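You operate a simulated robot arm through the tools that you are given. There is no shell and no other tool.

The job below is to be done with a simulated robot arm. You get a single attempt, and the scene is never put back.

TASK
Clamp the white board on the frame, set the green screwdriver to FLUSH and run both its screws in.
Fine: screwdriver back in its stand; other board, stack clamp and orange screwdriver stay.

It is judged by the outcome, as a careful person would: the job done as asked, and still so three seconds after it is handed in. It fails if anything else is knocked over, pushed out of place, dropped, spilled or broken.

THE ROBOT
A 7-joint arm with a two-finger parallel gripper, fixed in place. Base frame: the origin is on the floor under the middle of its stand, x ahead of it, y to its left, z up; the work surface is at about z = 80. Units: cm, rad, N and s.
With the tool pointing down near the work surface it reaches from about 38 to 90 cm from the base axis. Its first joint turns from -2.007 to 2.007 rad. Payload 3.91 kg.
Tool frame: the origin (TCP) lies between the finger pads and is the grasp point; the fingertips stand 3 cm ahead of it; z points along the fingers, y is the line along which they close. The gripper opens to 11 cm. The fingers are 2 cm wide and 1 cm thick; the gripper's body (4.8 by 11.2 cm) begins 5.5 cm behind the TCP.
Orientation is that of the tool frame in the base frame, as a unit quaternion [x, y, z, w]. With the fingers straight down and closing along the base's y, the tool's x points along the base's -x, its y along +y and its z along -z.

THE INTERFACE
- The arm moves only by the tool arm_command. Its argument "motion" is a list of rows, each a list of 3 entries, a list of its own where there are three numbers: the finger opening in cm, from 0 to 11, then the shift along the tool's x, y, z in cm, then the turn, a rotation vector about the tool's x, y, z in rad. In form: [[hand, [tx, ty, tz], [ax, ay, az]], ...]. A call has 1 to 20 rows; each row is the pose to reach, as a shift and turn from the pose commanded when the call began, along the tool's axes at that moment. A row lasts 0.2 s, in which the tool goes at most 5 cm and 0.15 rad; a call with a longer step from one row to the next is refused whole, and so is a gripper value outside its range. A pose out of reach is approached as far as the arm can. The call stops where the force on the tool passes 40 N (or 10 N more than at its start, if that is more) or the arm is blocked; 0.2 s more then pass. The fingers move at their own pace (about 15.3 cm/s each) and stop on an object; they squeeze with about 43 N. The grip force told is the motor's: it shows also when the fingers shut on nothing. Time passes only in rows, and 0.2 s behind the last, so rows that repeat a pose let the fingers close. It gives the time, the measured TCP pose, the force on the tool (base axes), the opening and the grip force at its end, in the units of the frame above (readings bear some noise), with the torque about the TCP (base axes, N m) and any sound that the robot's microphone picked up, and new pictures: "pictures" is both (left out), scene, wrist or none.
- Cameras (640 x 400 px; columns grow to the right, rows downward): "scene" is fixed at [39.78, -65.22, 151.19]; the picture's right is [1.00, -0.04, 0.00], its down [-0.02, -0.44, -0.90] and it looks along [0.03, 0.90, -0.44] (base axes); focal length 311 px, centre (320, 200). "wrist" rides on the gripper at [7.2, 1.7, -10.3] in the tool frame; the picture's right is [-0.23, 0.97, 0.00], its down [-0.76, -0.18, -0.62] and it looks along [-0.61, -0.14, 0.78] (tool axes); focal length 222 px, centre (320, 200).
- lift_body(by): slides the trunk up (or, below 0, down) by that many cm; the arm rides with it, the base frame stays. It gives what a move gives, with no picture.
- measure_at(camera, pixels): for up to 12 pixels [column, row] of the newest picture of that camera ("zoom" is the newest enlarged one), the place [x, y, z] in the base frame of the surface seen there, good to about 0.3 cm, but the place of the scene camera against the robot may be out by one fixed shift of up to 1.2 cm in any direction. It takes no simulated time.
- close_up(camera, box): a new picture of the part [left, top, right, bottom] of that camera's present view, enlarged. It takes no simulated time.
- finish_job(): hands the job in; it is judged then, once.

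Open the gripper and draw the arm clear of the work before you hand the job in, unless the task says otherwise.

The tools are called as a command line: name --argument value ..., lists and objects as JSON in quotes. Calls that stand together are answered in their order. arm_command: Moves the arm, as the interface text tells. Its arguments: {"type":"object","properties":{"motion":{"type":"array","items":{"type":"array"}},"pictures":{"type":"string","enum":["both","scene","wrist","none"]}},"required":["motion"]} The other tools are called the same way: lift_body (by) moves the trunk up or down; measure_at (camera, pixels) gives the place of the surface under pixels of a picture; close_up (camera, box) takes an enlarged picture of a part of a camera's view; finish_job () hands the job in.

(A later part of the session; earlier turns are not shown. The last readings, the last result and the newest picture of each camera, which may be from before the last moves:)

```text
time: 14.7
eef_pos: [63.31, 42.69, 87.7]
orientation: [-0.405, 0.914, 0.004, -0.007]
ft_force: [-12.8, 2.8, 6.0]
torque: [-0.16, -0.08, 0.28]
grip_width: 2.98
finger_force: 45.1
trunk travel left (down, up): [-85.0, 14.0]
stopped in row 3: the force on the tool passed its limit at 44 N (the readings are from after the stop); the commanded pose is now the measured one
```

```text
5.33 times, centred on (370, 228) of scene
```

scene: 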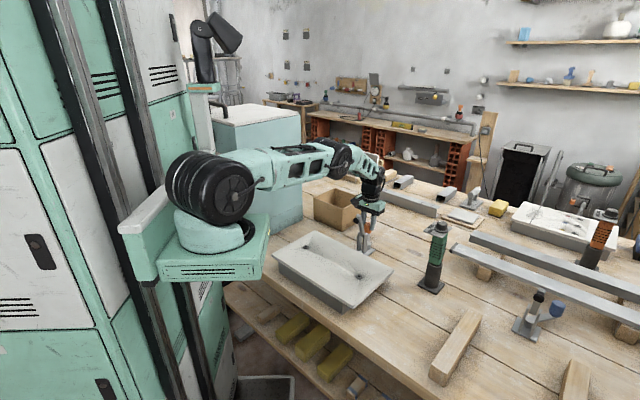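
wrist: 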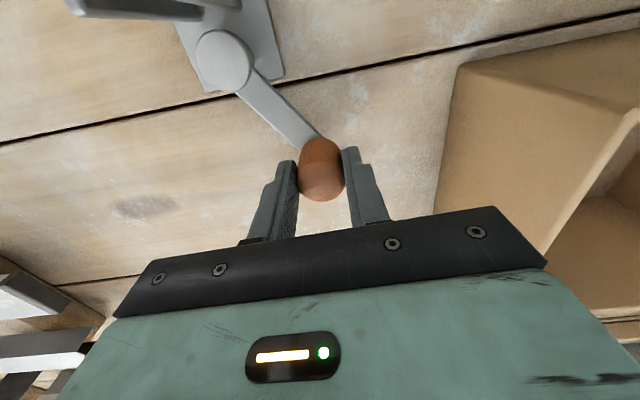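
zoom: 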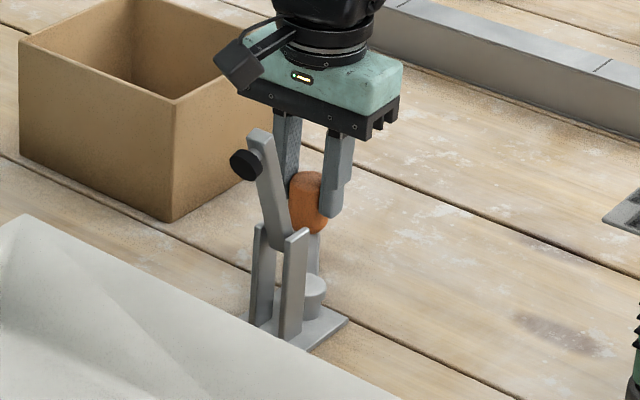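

That way is blocked at 44 N with no lever movement (TCP still at (63.3,42.7)). I try the opposite way, counter-clockwise, with a small 8° swing.

arm_command --motion '[[2, [0.0, 0.0, 0], [0, 0, 0]], [2, [0.2, 0.3, 0], [0, 0, -0.05]], [2, [0.4, 0.6, 0], [0, 0, -0.1]], [2, [0.6, 0.9, 0], [0, 0, -0.15]], [2, [0.6, 0.9, 0], [0, 0, -0.15]]]' --pictures "both"

close_up --camera "scene" --box '[330, 190, 410, 265]'

```text
time: 15.9
eef_pos: [62.51, 42.99, 87.66]
orientation: [-0.471, 0.882, 0.004, -0.003]
ft_force: [6.2, 14.0, -2.1]
torque: [1.04, -1.21, 0.18]
grip_width: 2.99
finger_force: 44.8
trunk travel left (down, up): [-85.0, 14.0]
```

scene: 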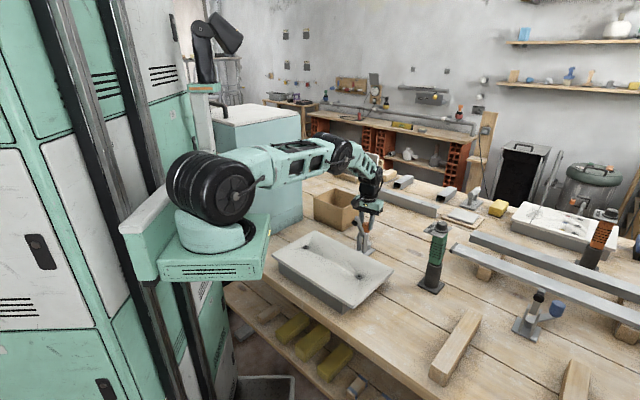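
wrist: 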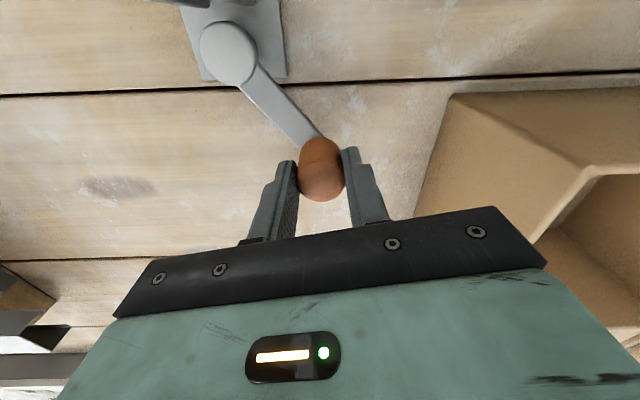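

```text
5.33 times, centred on (370, 228) of scene
```

zoom: 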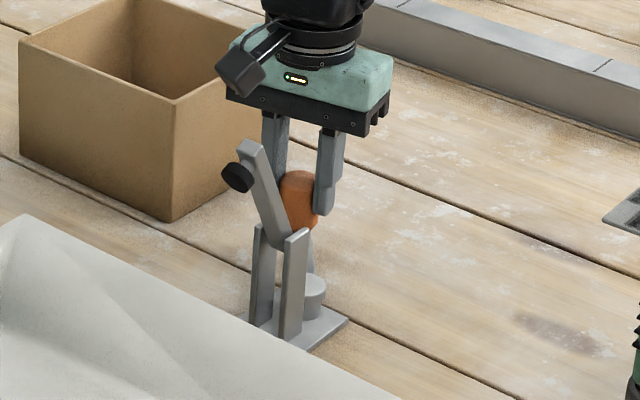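

The lever swings counter-clockwise and the pad arm began tipping toward the board, so this is the closing way. I follow the 8 cm arc about the boss further, turning the hand with it.

arm_command --motion '[[2, [-0.19, -0.07, 0], [0, 0, 0]], [2, [-0.03, 0.24, 0], [0, 0, -0.044]], [2, [0.13, 0.54, 0], [0, 0, -0.087]], [2, [0.32, 0.83, 0], [0, 0, -0.131]], [2, [0.51, 1.12, 0], [0, 0, -0.175]], [2, [0.73, 1.4, 0], [0, 0, -0.218]], [2, [0.94, 1.67, 0], [0, 0, -0.262]], [2, [0.94, 1.67, 0], [0, 0, -0.262]]]' --pictures "both"

close_up --camera "scene" --box '[330, 190, 410, 265]'

```text
time: 17.7
eef_pos: [60.63, 42.7, 87.63]
orientation: [-0.582, 0.813, 0.004, -0.005]
ft_force: [-0.3, -11.1, 13.1]
torque: [-1.07, -0.18, -0.05]
grip_width: 2.99
finger_force: 44.2
trunk travel left (down, up): [-85.0, 14.0]
```

scene: 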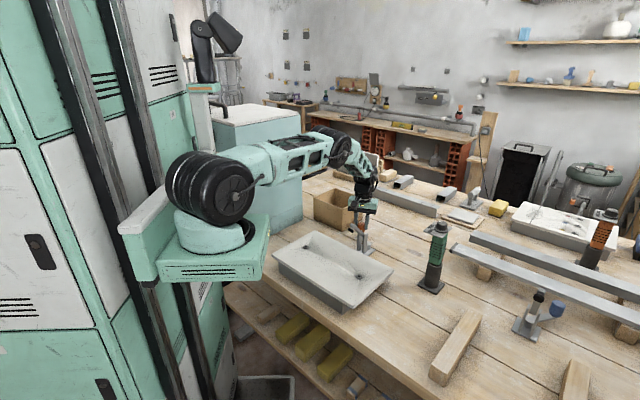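
wrist: 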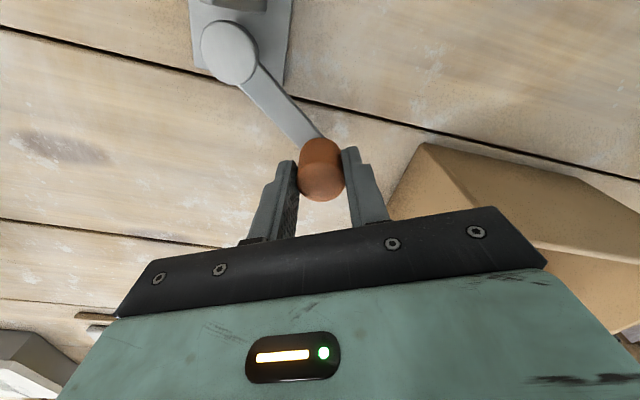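

```text
5.33 times, centred on (370, 228) of scene
```

zoom: 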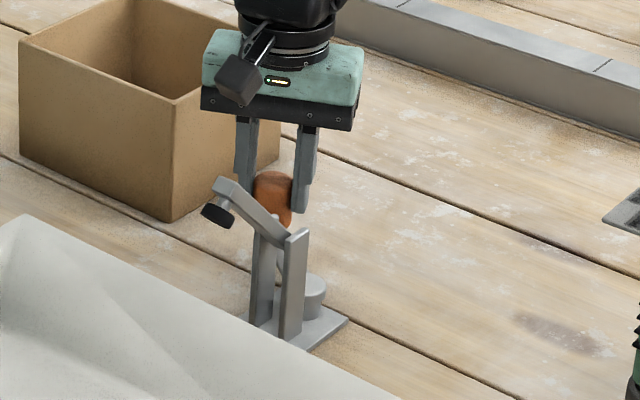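

The pad arm is now about halfway down. The readings fit a radius of about 7.7 around (61.45,35.05); I continue the arc with that correction and a hair more height.

arm_command --motion '[[2, [0.23, -0.27, -0.1], [0, 0, 0]], [2, [0.39, 0.03, -0.1], [0, 0, -0.044]], [2, [0.55, 0.32, -0.1], [0, 0, -0.087]], [2, [0.73, 0.6, -0.1], [0, 0, -0.131]], [2, [0.92, 0.88, -0.1], [0, 0, -0.175]], [2, [1.12, 1.15, -0.1], [0, 0, -0.218]], [2, [1.33, 1.41, -0.1], [0, 0, -0.262]], [2, [1.33, 1.41, -0.1], [0, 0, -0.262]]]' --pictures "both"

close_up --camera "scene" --box '[330, 190, 410, 265]'

```text
time: 19.5
eef_pos: [58.71, 42.22, 87.7]
orientation: [-0.683, 0.73, 0.005, -0.005]
ft_force: [-8.9, 12.4, -15.5]
torque: [0.05, -0.4, -0.14]
grip_width: 2.98
finger_force: 44.9
trunk travel left (down, up): [-85.0, 14.0]
```

scene: 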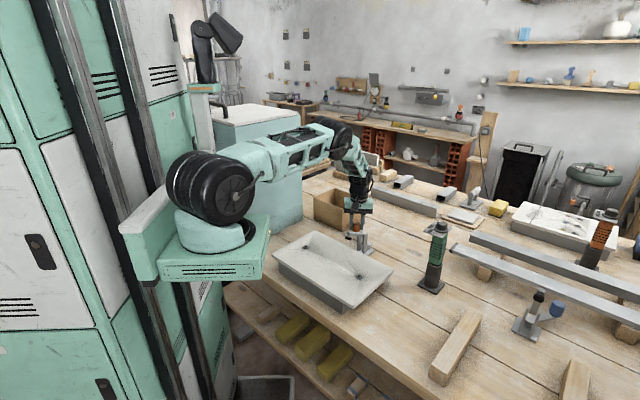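
wrist: 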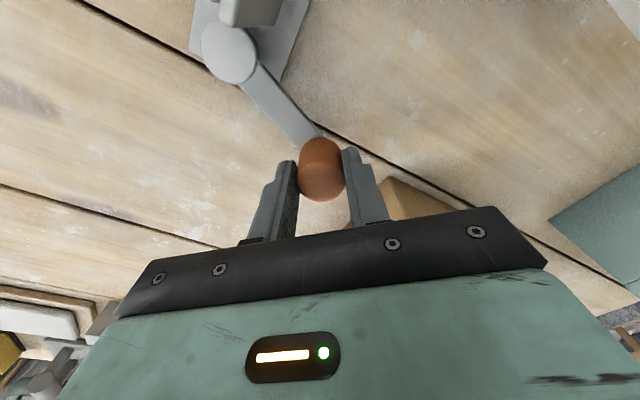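

```text
5.33 times, centred on (370, 228) of scene
```

zoom: 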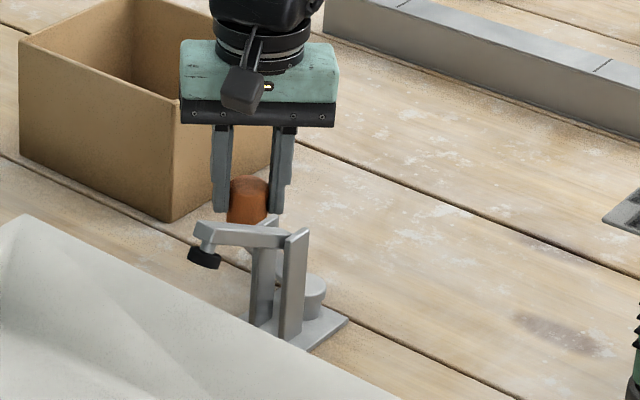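

The pad arm is nearly level, pad facing down over the board edge. I keep following the arc with a slightly larger radius and 0.1 cm lower, watching the force.

arm_command --motion '[[2, [-0.08, 0.05, 0.1], [0, 0, 0]], [2, [0.08, 0.35, 0.1], [0, 0, -0.044]], [2, [0.24, 0.65, 0.1], [0, 0, -0.087]], [2, [0.42, 0.93, 0.1], [0, 0, -0.131]], [2, [0.61, 1.22, 0.1], [0, 0, -0.175]], [2, [0.61, 1.22, 0.1], [0, 0, -0.175]]]' --pictures "both"

close_up --camera "scene" --box '[330, 190, 410, 265]'

```text
time: 20.9
eef_pos: [57.46, 41.61, 87.68]
orientation: [0.744, -0.668, -0.005, 0.003]
ft_force: [-7.3, 4.7, -7.5]
torque: [-0.34, -0.48, -0.07]
grip_width: 2.96
finger_force: 45.0
trunk travel left (down, up): [-85.0, 14.0]
```

scene: 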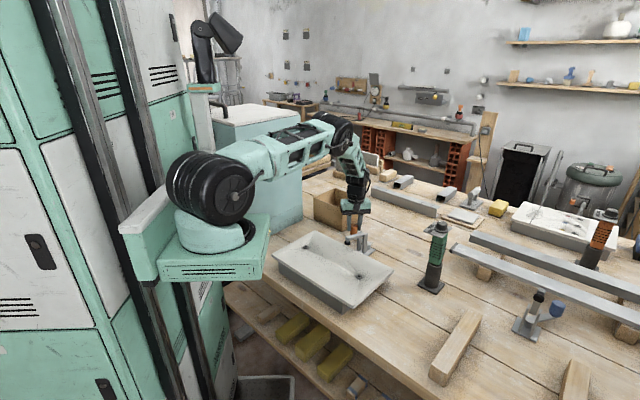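
wrist: 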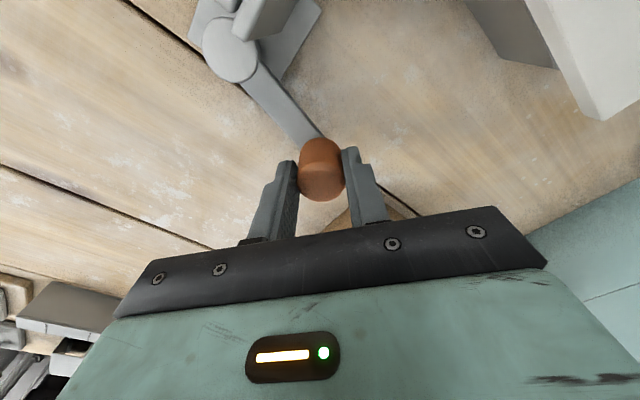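

```text
5.33 times, centred on (370, 228) of scene
```

zoom: 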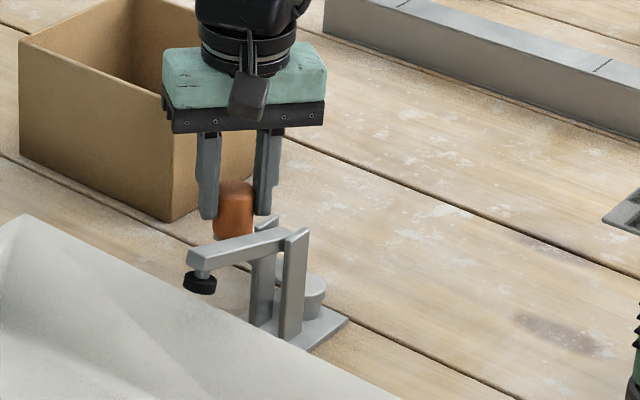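

The pad at zoom (200,283) hangs just over the board edge; force is small. I swing another 12° along the arc.

arm_command --motion '[[2, [0.16, 0.3, 0.05], [0, 0, -0.044]], [2, [0.33, 0.59, 0.05], [0, 0, -0.087]], [2, [0.51, 0.88, 0.05], [0, 0, -0.131]], [2, [0.7, 1.17, 0.05], [0, 0, -0.175]], [2, [0.87, 1.38, 0.05], [0, 0, -0.209]], [2, [0.87, 1.38, 0.05], [0, 0, -0.209]]]' --pictures "both"

close_up --camera "scene" --box '[330, 190, 410, 265]'

```text
time: 22.3
eef_pos: [56.16, 40.54, 87.68]
orientation: [0.81, -0.586, -0.005, 0.002]
ft_force: [-7.8, -0.7, 6.2]
torque: [-0.75, -0.43, -0.21]
grip_width: 2.95
finger_force: 45.0
trunk travel left (down, up): [-85.0, 14.0]
```

scene: 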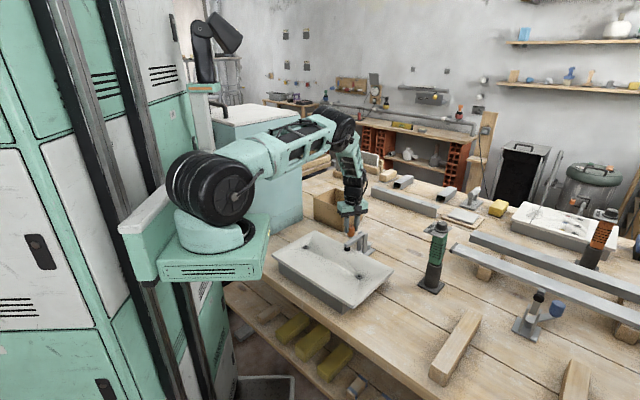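
wrist: 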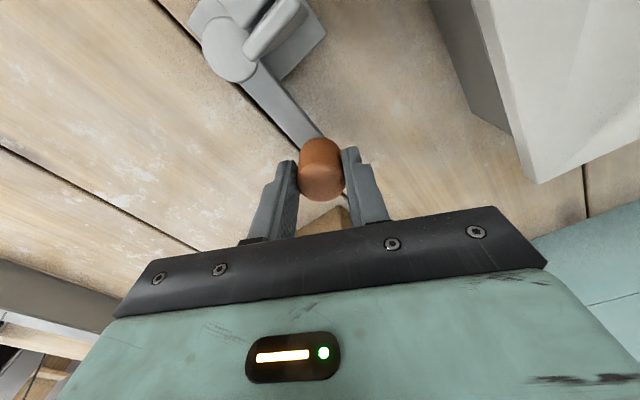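

```text
5.33 times, centred on (370, 228) of scene
```

zoom: 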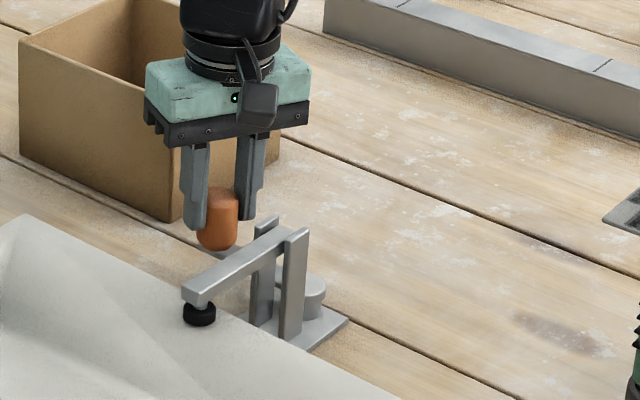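

The pad is almost touching the board at zoom (198,315). I swing a further 10° and watch for resistance or a click.

arm_command --motion '[[2, [0.16, 0.3, 0.0], [0, 0, -0.044]], [2, [0.33, 0.59, 0.0], [0, 0, -0.087]], [2, [0.51, 0.88, 0.0], [0, 0, -0.131]], [2, [0.7, 1.17, 0.0], [0, 0, -0.175]], [2, [0.7, 1.17, 0.0], [0, 0, -0.175]]]' --pictures "both"

close_up --camera "scene" --box '[330, 190, 410, 265]'

```text
time: 23.1
eef_pos: [56.2, 40.31, 87.64]
orientation: [0.843, -0.538, -0.005, -0.007]
ft_force: [8.6, 13.9, -19.4]
torque: [0.58, -0.24, -0.03]
grip_width: 2.98
finger_force: 45.0
trunk travel left (down, up): [-85.0, 14.0]
stopped in row 3: the force on the tool passed its limit at 44 N (the readings are from after the stop); the commanded pose is now the measured one
```

scene: 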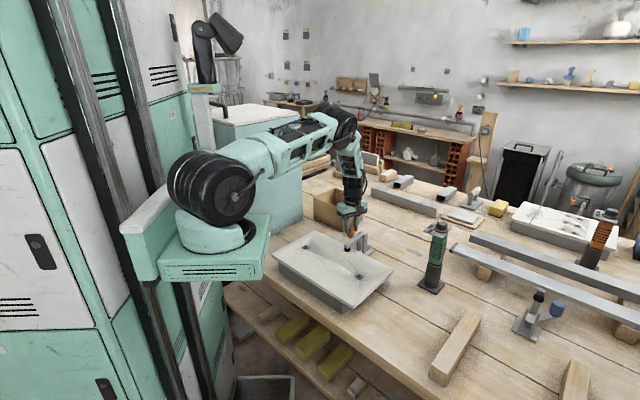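
wrist: 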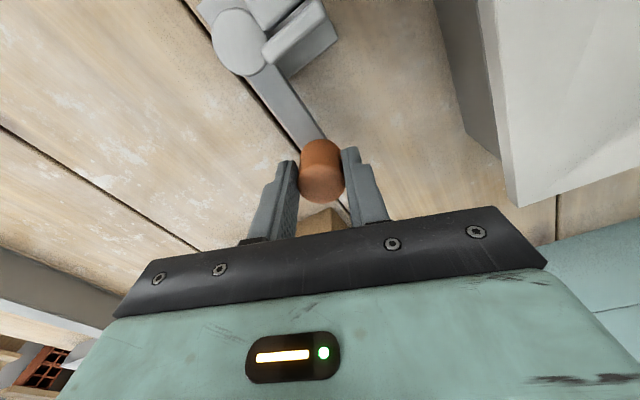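

```text
5.33 times, centred on (370, 228) of scene
```

zoom: 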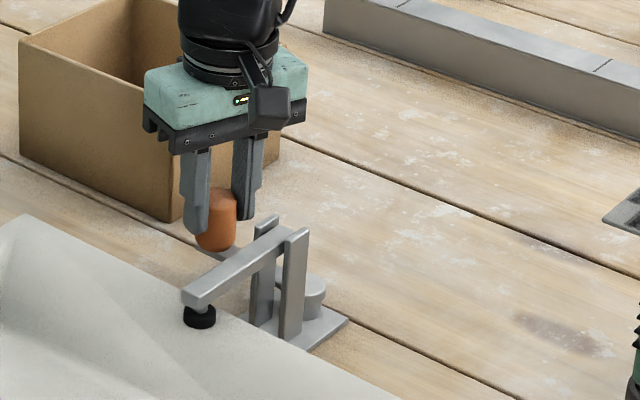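

The swing stops at 44 N with the pad down. I zoom in to see whether the pad presses the board.

close_up --camera "scene" --box '[340, 225, 380, 260]'

measure_at --camera "scene" --pixels '[[353, 245], [357, 245], [354, 242], [350, 246], [356, 249], [366, 236], [372, 237], [362, 241], [375, 246]]'

measure_at --camera "wrist" --pixels '[[240, 40], [320, 180], [295, 115], [305, 45], [480, 60], [520, 150], [320, 150]]'

```text
11.43 times, centred on (360, 242) of scene
```

zoom: 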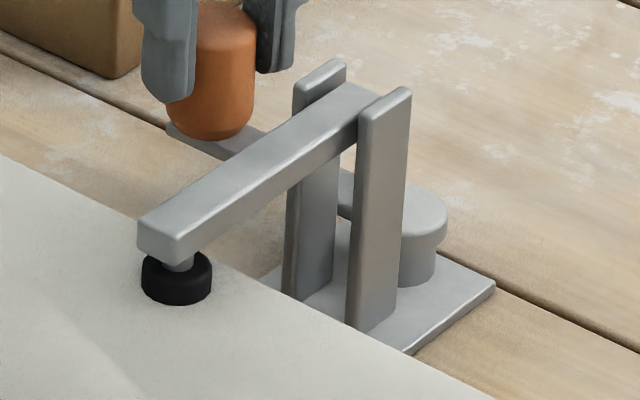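

```text
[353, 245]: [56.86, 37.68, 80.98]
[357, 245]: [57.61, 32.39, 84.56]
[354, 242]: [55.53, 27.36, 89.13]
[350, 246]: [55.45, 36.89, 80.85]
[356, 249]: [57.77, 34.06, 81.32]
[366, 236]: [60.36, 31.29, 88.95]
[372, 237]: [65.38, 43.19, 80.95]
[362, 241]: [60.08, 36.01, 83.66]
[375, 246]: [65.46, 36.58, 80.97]
```

```text
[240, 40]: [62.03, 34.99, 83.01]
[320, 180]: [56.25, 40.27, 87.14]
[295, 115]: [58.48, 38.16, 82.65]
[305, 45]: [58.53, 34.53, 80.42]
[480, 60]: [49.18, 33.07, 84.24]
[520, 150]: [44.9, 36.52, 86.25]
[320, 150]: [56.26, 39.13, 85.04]
```

The pad sits on the board just inside its edge, arm level at about z 89. I give one more small tangential push (0.3 cm) to check that the lever is at its stop.

arm_command --motion '[[2, [0.0, 0.0, 0], [0, 0, 0]], [2, [0.03, 0.1, 0], [0, 0, -0.01]], [2, [0.07, 0.2, 0], [0, 0, -0.02]], [2, [0.1, 0.3, 0], [0, 0, -0.04]], [2, [0.1, 0.3, 0], [0, 0, -0.04]]]' --pictures "none"

```text
time: 23.9
eef_pos: [56.2, 40.14, 87.69]
orientation: [0.847, -0.532, -0.004, -0.009]
ft_force: [9.8, 13.8, -19.4]
torque: [0.34, 0.27, 0.04]
grip_width: 2.98
finger_force: 45.0
trunk travel left (down, up): [-85.0, 14.0]
stopped in row 3: the force on the tool passed its limit at 41 N (the readings are from after the stop); the commanded pose is now the measured one
```

The lever is at its end stop. I open the fingers, rise straight up and look whether the clamp stays closed.

arm_command --motion '[[3.5, [0, 0, 0], [0, 0, 0]], [5, [0, 0, 0], [0, 0, 0]], [5.5, [0, 0, 0], [0, 0, 0]], [5.5, [0, 0, -3], [0, 0, 0]], [5.5, [0, 0, -7], [0, 0, 0]], [5.5, [0, 0, -11], [0, 0, 0]], [5.5, [0, 0, -15], [0, 0, 0]]]' --pictures "both"

close_up --camera "scene" --box '[340, 225, 380, 260]'

close_up --camera "scene" --box '[265, 220, 405, 315]'

```text
time: 25.4
eef_pos: [55.76, 39.75, 102.72]
orientation: [0.847, -0.531, -0.004, -0.008]
ft_force: [-0.5, 0.2, -0.3]
torque: [0.02, -0.01, 0.02]
grip_width: 5.5
finger_force: 0.1
trunk travel left (down, up): [-85.0, 14.0]
```

scene: 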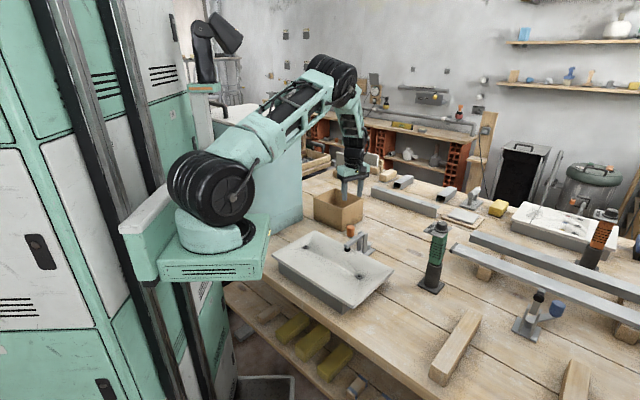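
wrist: 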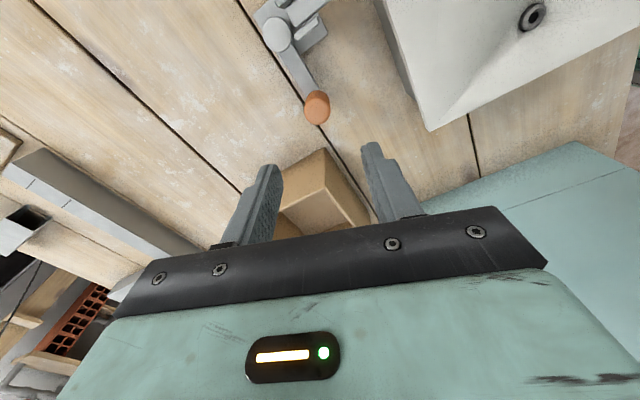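

```text
11.43 times, centred on (360, 242) of scene
```

zoom: 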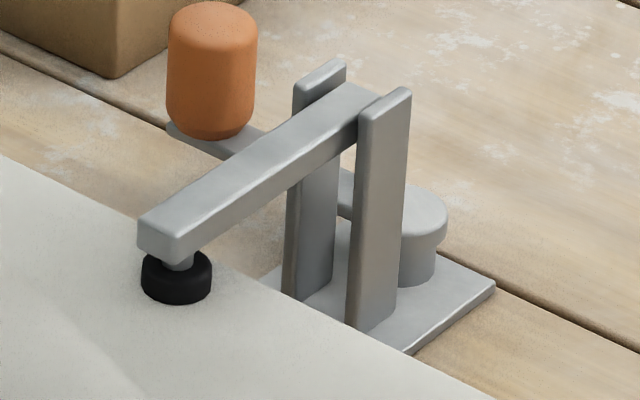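

```text
4.21 times, centred on (335, 268) of scene
```

zoom: 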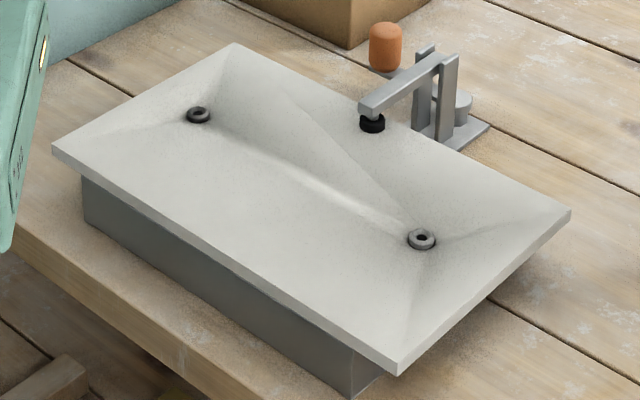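

The clamp stays shut on its own with the pad on the board. Now I go look at the green screwdriver's handle from the side (from its -x,-y side) to plan the grip, rising and turning the hand on the way.

arm_command --motion '[[6, [3.66, 0.86, -1.9], [0, 0, 0.122]], [6, [7.33, 1.72, -3.8], [0, 0, 0.244]], [6, [11.0, 2.58, -5.7], [0, 0, 0.367]], [6, [14.66, 3.44, -7.6], [0, 0, 0.489]], [6, [18.3, 4.3, -9.5], [0, 0, 0.611]], [6, [22.0, 5.15, -11.4], [0, 0, 0.733]], [6, [25.65, 6.0, -12.3], [0, 0, 0.855]], [6, [29.3, 6.87, -12.3], [0, 0, 0.978]], [6, [33.0, 7.73, -12.3], [0, 0, 1.1]], [6, [36.65, 8.59, -12.3], [0, 0, 1.222]], [6, [36.65, 8.59, -12.3], [0, 0, 1.222]]]' --pictures "both"

```text
time: 27.9
eef_pos: [64.25, 2.92, 114.6]
orientation: [-0.388, 0.922, 0.009, 0.005]
ft_force: [-0.4, 0.1, 0.7]
torque: [0.0, -0.01, 0.02]
grip_width: 6.0
finger_force: 0.0
trunk travel left (down, up): [-85.0, 14.0]
```

scene: 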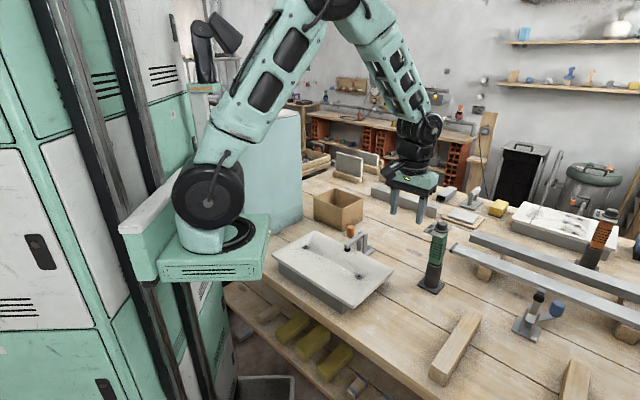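
wrist: 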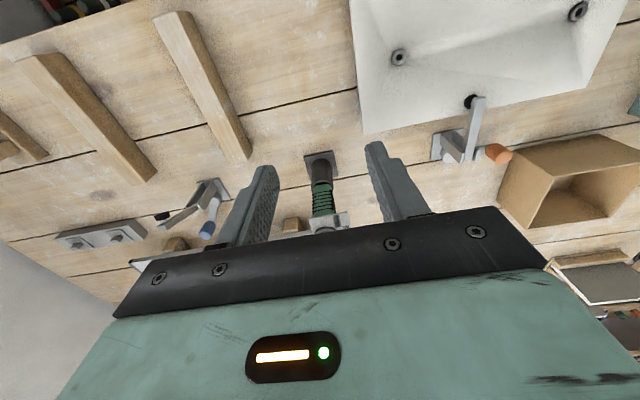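

From here the driver stands between the fingers at (320,200). I tilt the hand up toward horizontal (pointing at the driver from its -u side) and lower it, keeping 18 cm away, to see the handle from the side.

arm_command --motion '[[6, [0, -0.3, 1.4], [0, -0.136, 0]], [6, [0, -0.6, 2.8], [0, -0.272, 0]], [6, [0, -0.9, 4.2], [0, -0.408, 0]], [6, [0, -1.2, 5.6], [0, -0.544, 0]], [6, [0, -1.5, 7.0], [0, -0.68, 0]], [6, [0, -1.8, 8.4], [0, -0.816, 0]], [6, [0, -2.1, 9.8], [0, -0.952, 0]], [6, [0, -2.4, 11.2], [0, -1.088, 0]], [6, [0, -2.6, 12.6], [0, -1.222, 0]], [6, [0, -2.6, 12.6], [0, -1.222, 0]]]' --pictures "both"

close_up --camera "wrist" --box '[240, 0, 400, 220]'

```text
time: 30.1
eef_pos: [66.07, 1.37, 101.84]
orientation: [-0.313, 0.752, 0.23, 0.533]
ft_force: [0.1, -1.1, -0.1]
torque: [0.02, -0.02, 0.03]
grip_width: 6.01
finger_force: 0.0
trunk travel left (down, up): [-85.0, 14.0]
```

scene: 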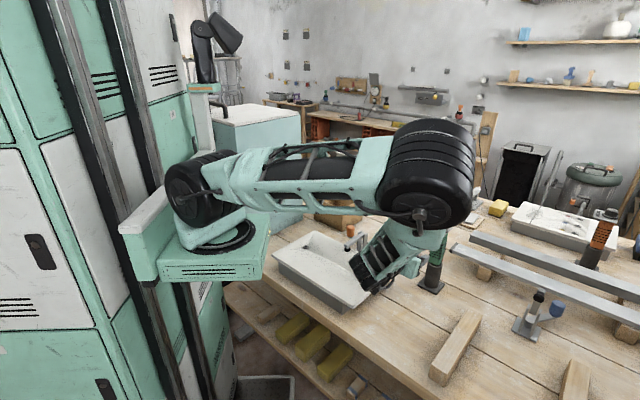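
wrist: 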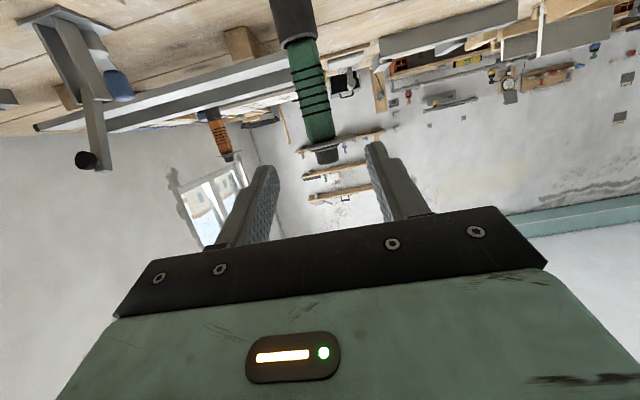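

```text
1.82 times, centred on (320, 110) of wrist
```

zoom: 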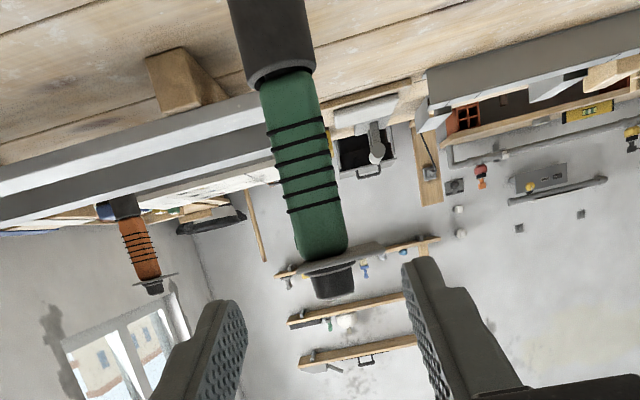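

The arm reached the side pose; upside-down in the wrist view I see stand tube (295,20), ribbed handle (310,90), plate and knob (325,155). I zoom in and measure along the handle.

close_up --camera "wrist" --box '[265, 20, 375, 175]'

measure_at --camera "wrist" --pixels '[[300, 45], [306, 70], [312, 95], [318, 120], [322, 135], [326, 153], [299, 72], [316, 69], [307, 95], [320, 95], [298, 25], [290, 5]]'

```text
2.58 times, centred on (320, 98) of wrist
```

zoom: 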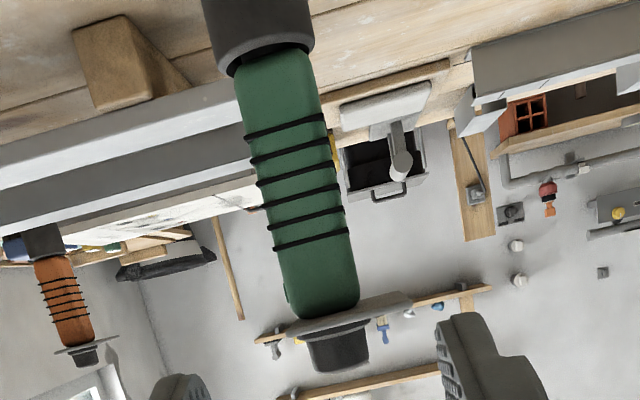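

```text
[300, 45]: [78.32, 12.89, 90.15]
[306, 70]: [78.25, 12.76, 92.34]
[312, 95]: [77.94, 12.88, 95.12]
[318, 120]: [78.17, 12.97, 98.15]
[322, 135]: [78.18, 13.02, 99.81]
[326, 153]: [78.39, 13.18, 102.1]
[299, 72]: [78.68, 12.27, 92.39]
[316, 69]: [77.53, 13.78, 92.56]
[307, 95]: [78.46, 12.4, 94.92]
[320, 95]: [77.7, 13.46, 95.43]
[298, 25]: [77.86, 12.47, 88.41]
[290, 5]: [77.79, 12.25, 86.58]
```

The handle's -u face centre is at about (78.1,12.9) for z 89–100.6, its axis about (79.3,14.0), with the plate overhanging mostly to the -v side. I swing the arm back out of the scene camera's line to inspect the handle's front-right face with its red and green details.

arm_command --motion '[[6, [-0.5, 0, -1.0], [0, 0.136, 0]], [6, [-1.0, 0, -2.5], [0, 0.272, 0]], [6, [-2, 0, -4.2], [0, 0.408, 0]], [6, [-4, 0, -5.6], [0, 0.544, 0]], [6, [-6, 0, -7.0], [0, 0.68, 0]], [6, [-8, 0, -8.4], [0, 0.816, 0]], [6, [-10, 0, -9.8], [0, 0.952, 0]], [6, [-12, 0, -11.2], [0, 1.088, 0]], [6, [-14, 0, -12.6], [0, 1.222, 0]], [6, [-14, 0, -12.6], [0, 1.222, 0]]]' --pictures "both"

close_up --camera "scene" --box '[415, 215, 460, 300]'

close_up --camera "scene" --box '[422, 245, 450, 270]'

close_up --camera "scene" --box '[425, 225, 453, 245]'

```text
time: 32.2
eef_pos: [61.21, -4.08, 119.08]
orientation: [-0.387, 0.922, 0.008, 0.003]
ft_force: [0.5, 0.1, 0.0]
torque: [0.0, -0.01, 0.03]
grip_width: 6.01
finger_force: 0.0
trunk travel left (down, up): [-85.0, 14.0]
```

scene: 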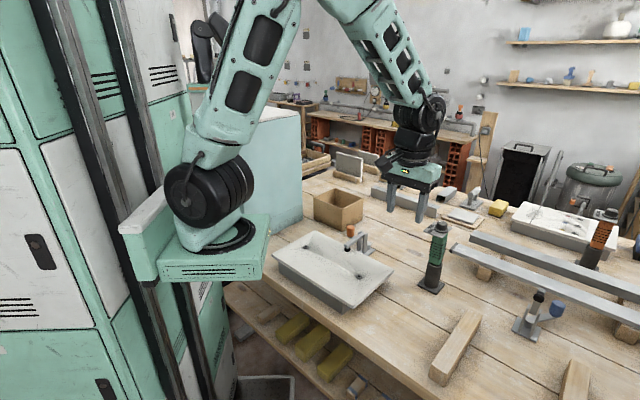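
wrist: 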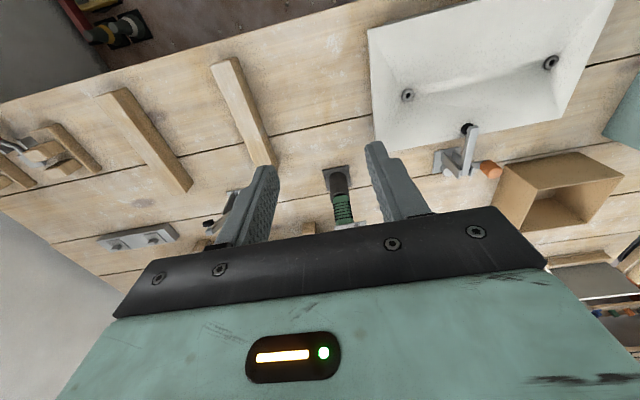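

```text
4.71 times, centred on (438, 258) of scene
```

zoom: 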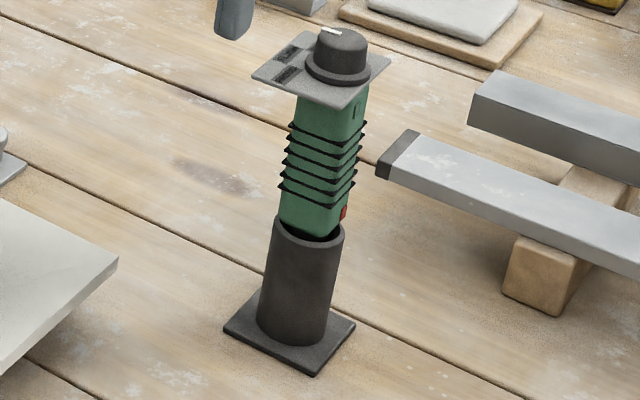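

```text
16.00 times, centred on (436, 258) of scene
```

zoom: 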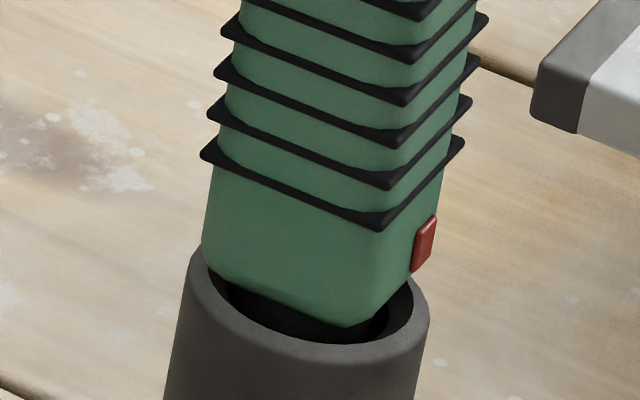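

```text
16.00 times, centred on (439, 235) of scene
```

zoom: 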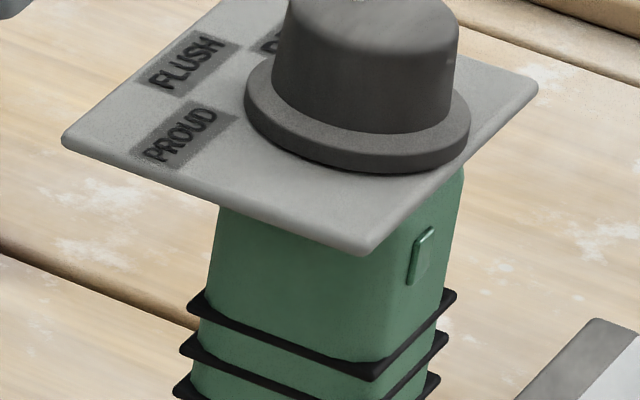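

There is a red button low on the handle's +v face (z about 90.5) and a small green window near its top; the red one is likely the trigger. I zoom on the screws in the board to see how they stand.

close_up --camera "scene" --box '[346, 266, 374, 286]'

close_up --camera "scene" --box '[294, 237, 322, 257]'

close_up --camera "wrist" --box '[390, 40, 570, 140]'

measure_at --camera "wrist" --pixels '[[408, 95], [551, 62], [408, 98], [551, 65], [467, 130], [480, 110]]'

```text
16.00 times, centred on (360, 276) of scene
```

zoom: 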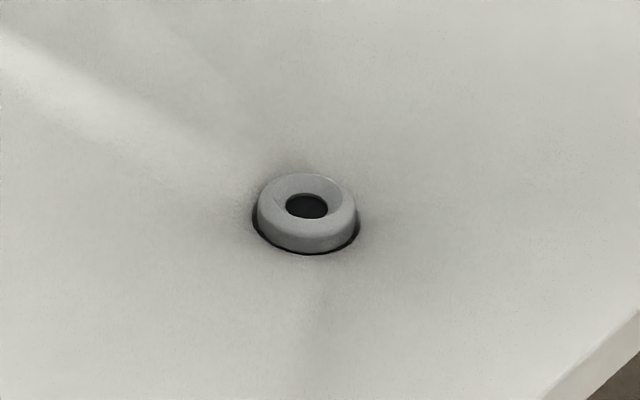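

```text
16.00 times, centred on (308, 247) of scene
```

zoom: 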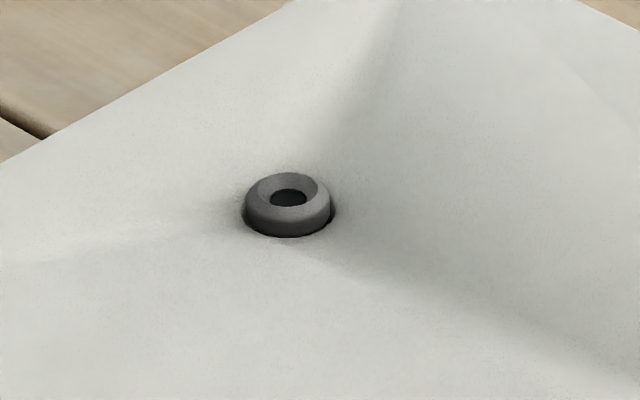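

```text
3.56 times, centred on (480, 90) of wrist
```

zoom: 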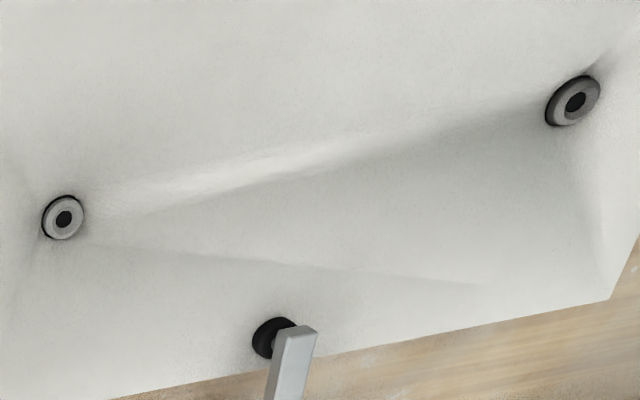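

```text
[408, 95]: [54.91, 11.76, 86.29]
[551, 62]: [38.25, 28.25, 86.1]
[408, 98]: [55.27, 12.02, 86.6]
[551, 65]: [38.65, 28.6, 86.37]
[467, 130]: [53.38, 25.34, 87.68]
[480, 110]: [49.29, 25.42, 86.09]
```

The screws have 2 cm round heads with a funnelled socket, standing about 0.6 cm proud; screw centres about (55.05,11.8) and (38.3,28.2). Before gripping the driver I test, in free space, whether the hand can be held horizontally over the screws pointing along +x,-y (keeping the scene view free); first I turn and move over the board.

measure_at --camera "scene" --pixels '[[270, 180], [300, 200], [250, 120], [285, 120], [303, 130], [303, 210], [272, 240], [250, 200]]'

arm_command --motion '[[6, [-0.85, 2.26, 0], [0, 0, 0.143]], [6, [-1.7, 4.52, 0], [0, 0, 0.286]], [6, [-2.56, 6.78, 0], [0, 0, 0.428]], [6, [-3.4, 9.04, 0], [0, 0, 0.571]], [6, [-4.26, 11.3, 0], [0, 0, 0.714]], [6, [-5.1, 13.56, 0], [0, 0, 0.857]], [6, [-5.96, 15.8, 0], [0, 0, 1.0]], [6, [-6.8, 18.1, 0], [0, 0, 1.142]], [6, [-7.67, 20.3, 0], [0, 0, 1.285]], [6, [-8.5, 22.6, 0], [0, 0, 1.428]], [6, [-9.37, 24.87, 0], [0, 0, 1.571]], [6, [-9.37, 24.87, 0], [0, 0, 1.571]]]' --pictures "both"

```text
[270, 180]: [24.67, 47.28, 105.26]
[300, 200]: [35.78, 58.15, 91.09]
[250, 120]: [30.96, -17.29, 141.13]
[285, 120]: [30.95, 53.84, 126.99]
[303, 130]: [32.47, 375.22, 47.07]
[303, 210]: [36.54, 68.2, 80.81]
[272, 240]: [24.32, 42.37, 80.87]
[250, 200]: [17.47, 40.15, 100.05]
```

```text
time: 34.9
eef_pos: [49.89, 19.95, 119.69]
orientation: [0.378, 0.926, 0.009, -0.003]
ft_force: [-0.4, -0.3, 0.1]
torque: [0.01, 0.02, -0.01]
grip_width: 5.98
finger_force: 0.1
trunk travel left (down, up): [-85.0, 14.0]
```

scene: 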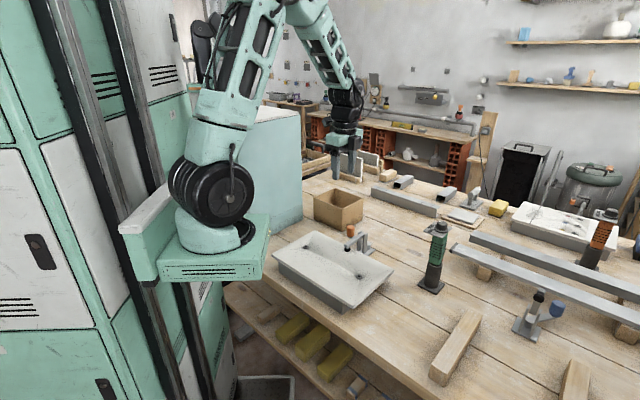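
wrist: 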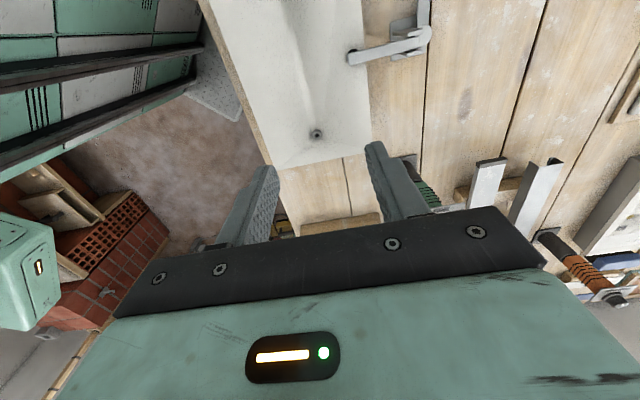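

The hand turned fine, but the cabinet face near (24,46) would block a hand coming from that side at the far screw. So I will test the other heading, hand coming from the +x,-y side: first back to the pose facing the driver.

arm_command --motion '[[6, [-2.06, -0.27, 0], [0, 0, -0.143]], [6, [-4.12, -0.54, 0], [0, 0, -0.286]], [6, [-6.18, -0.81, 0], [0, 0, -0.428]], [6, [-8.24, -1.08, 0], [0, 0, -0.571]], [6, [-10.3, -1.36, 0], [0, 0, -0.714]], [6, [-12.4, -1.63, 0], [0, 0, -0.857]], [6, [-14.4, -1.9, 0], [0, 0, -1.0]], [6, [-16.5, -2.17, 0], [0, 0, -1.142]], [6, [-18.5, -2.44, 0], [0, 0, -1.285]], [6, [-20.6, -2.7, 0], [0, 0, -1.428]], [6, [-22.68, -2.99, 0], [0, 0, -1.571]], [6, [-22.68, -2.99, 0], [0, 0, -1.571]]]' --pictures "none"

```text
time: 37.5
eef_pos: [63.97, 1.88, 119.14]
orientation: [-0.389, 0.921, 0.008, 0.004]
ft_force: [-0.2, -0.2, 0.0]
torque: [0.0, -0.01, 0.01]
grip_width: 6.0
finger_force: 0.0
trunk travel left (down, up): [-85.0, 14.0]
```

Back facing the driver at (64,1.9,119). I tilt to about 10° below horizontal while lowering to z 107.

arm_command --motion '[[6, [0, 0, 1.2], [0, -0.14, 0]], [6, [0, 0, 2.4], [0, -0.28, 0]], [6, [0, 0, 3.6], [0, -0.42, 0]], [6, [0, 0, 4.8], [0, -0.56, 0]], [6, [0, 0, 6.0], [0, -0.7, 0]], [6, [0, 0, 7.2], [0, -0.84, 0]], [6, [0, 0, 8.4], [0, -0.98, 0]], [6, [0, 0, 9.6], [0, -1.12, 0]], [6, [0, 0, 10.8], [0, -1.26, 0]], [6, [0, 0, 12], [0, -1.4, 0]], [6, [0, 0, 12], [0, -1.4, 0]]]' --pictures "both"

```text
time: 39.9
eef_pos: [64.01, 2.14, 107.18]
orientation: [-0.291, 0.702, 0.257, 0.597]
ft_force: [0.3, -0.2, 0.3]
torque: [-0.02, 0.01, 0.0]
grip_width: 6.02
finger_force: 0.1
trunk travel left (down, up): [-85.0, 14.0]
```

scene: 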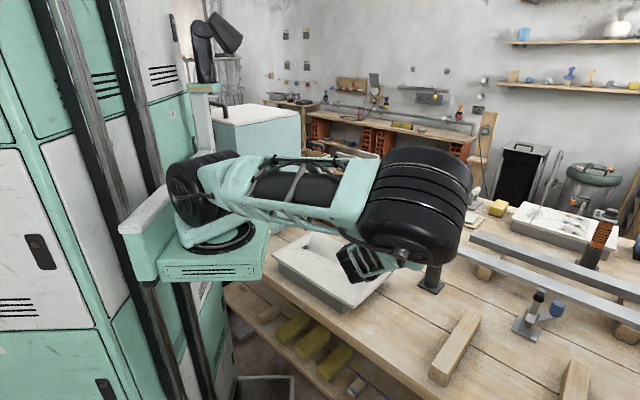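
wrist: 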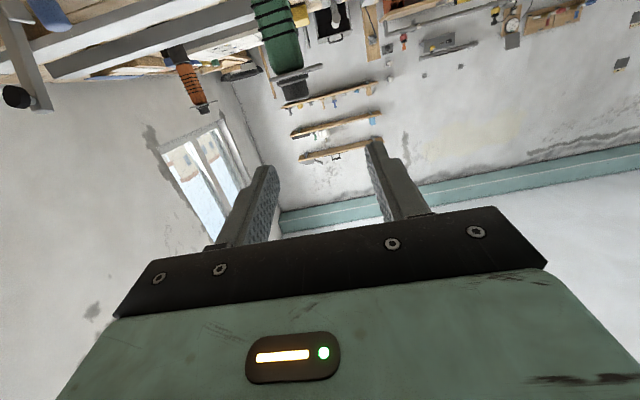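

The elbow swings far forward at this shallow tilt and hides the work. Gripping low at the red button leaves room for a steeper tilt, so I tilt back to about 40° below horizontal and see the arm's posture.

arm_command --motion '[[6, [0, 0, 0], [0, 0.13, 0]], [6, [0, 0, 0], [0, 0.26, 0]], [6, [0, 0, 0], [0, 0.39, 0]], [6, [0, 0, 0], [0, 0.524, 0]], [6, [0, 0, 0], [0, 0.524, 0]]]' --pictures "both"

```text
time: 41.0
eef_pos: [64.11, 2.18, 107.28]
orientation: [-0.348, 0.833, 0.172, 0.394]
ft_force: [0.6, -0.7, 0.2]
torque: [0.01, 0.05, 0.01]
grip_width: 5.99
finger_force: 0.0
trunk travel left (down, up): [-85.0, 14.0]
```

scene: 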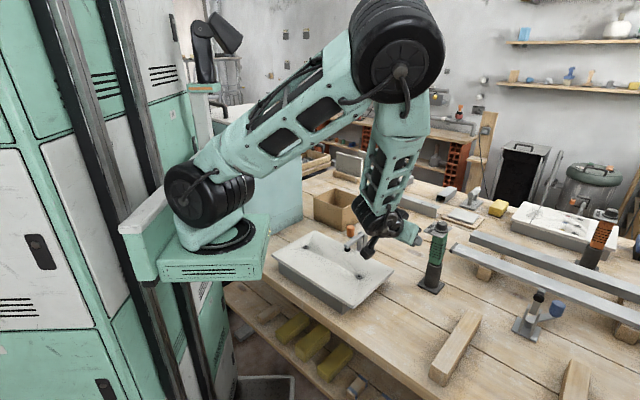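
wrist: 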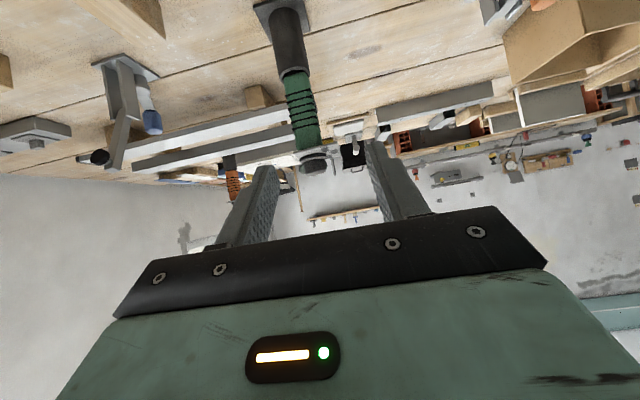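

At 40° the forearm hangs upright and the view stays open. Now I measure the stand's rim, the red button and the handle's edges precisely in the scene view.

close_up --camera "scene" --box '[422, 245, 450, 270]'

measure_at --camera "zoom" --pixels '[[425, 243], [425, 222], [415, 268], [380, 300], [385, 250], [300, 250], [215, 230], [205, 290], [300, 350], [380, 350], [420, 330], [260, 190]]'

measure_at --camera "wrist" --pixels '[[293, 72], [284, 75], [306, 70], [296, 80], [298, 100], [305, 130], [310, 145], [286, 40], [272, 40], [301, 40], [318, 158], [300, 85]]'

close_up --camera "wrist" --box '[250, 0, 350, 180]'

```text
16.00 times, centred on (436, 258) of scene
```

zoom: 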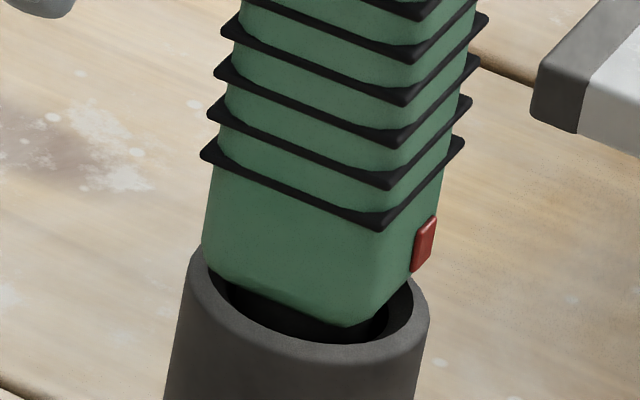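

```text
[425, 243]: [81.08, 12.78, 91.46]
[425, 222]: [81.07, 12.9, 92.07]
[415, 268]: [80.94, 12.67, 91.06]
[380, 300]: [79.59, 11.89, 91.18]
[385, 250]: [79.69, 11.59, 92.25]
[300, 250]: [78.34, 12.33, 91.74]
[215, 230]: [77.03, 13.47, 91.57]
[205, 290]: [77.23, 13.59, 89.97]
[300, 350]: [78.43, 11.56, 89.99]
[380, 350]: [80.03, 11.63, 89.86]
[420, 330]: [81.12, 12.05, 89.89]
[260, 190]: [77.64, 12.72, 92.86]
```

```text
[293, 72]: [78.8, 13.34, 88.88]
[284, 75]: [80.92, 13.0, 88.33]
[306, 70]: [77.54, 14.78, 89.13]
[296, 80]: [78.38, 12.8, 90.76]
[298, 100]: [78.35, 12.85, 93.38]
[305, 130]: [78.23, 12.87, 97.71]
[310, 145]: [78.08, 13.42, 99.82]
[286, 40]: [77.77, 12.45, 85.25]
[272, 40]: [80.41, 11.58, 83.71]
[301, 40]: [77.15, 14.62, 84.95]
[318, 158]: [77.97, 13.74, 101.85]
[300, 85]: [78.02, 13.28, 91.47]
```

```text
2.22 times, centred on (300, 90) of wrist
```

zoom: 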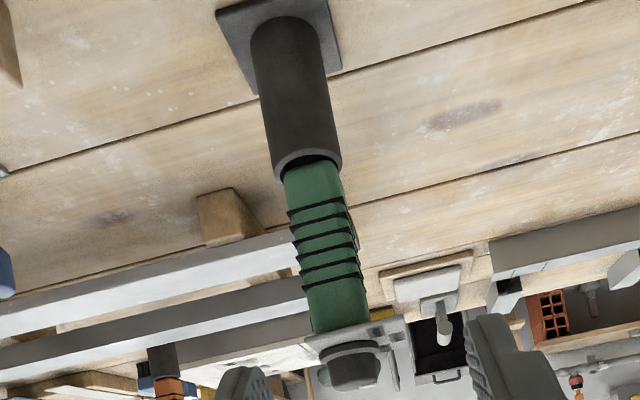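

The rim is at z 89.0, red button at about (81.0,13.4,90.5), first rib at about 91.6, handle about 3.4 cm square with axis near (79.35,14.05). To press the button flat the fingers should lie level at about z 90.4, so I check where the shoulder is, to choose a better trunk height.

measure_at --camera "scene" --pixels '[[205, 200], [225, 240], [215, 270], [390, 50], [400, 100], [385, 170], [405, 235], [365, 250], [170, 270], [250, 270]]'

```text
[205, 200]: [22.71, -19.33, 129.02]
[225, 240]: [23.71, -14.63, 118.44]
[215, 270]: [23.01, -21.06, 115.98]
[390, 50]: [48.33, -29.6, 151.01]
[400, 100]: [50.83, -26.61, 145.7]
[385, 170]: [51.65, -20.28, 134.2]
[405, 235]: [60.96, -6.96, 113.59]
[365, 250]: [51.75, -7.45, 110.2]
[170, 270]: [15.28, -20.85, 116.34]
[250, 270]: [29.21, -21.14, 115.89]
```

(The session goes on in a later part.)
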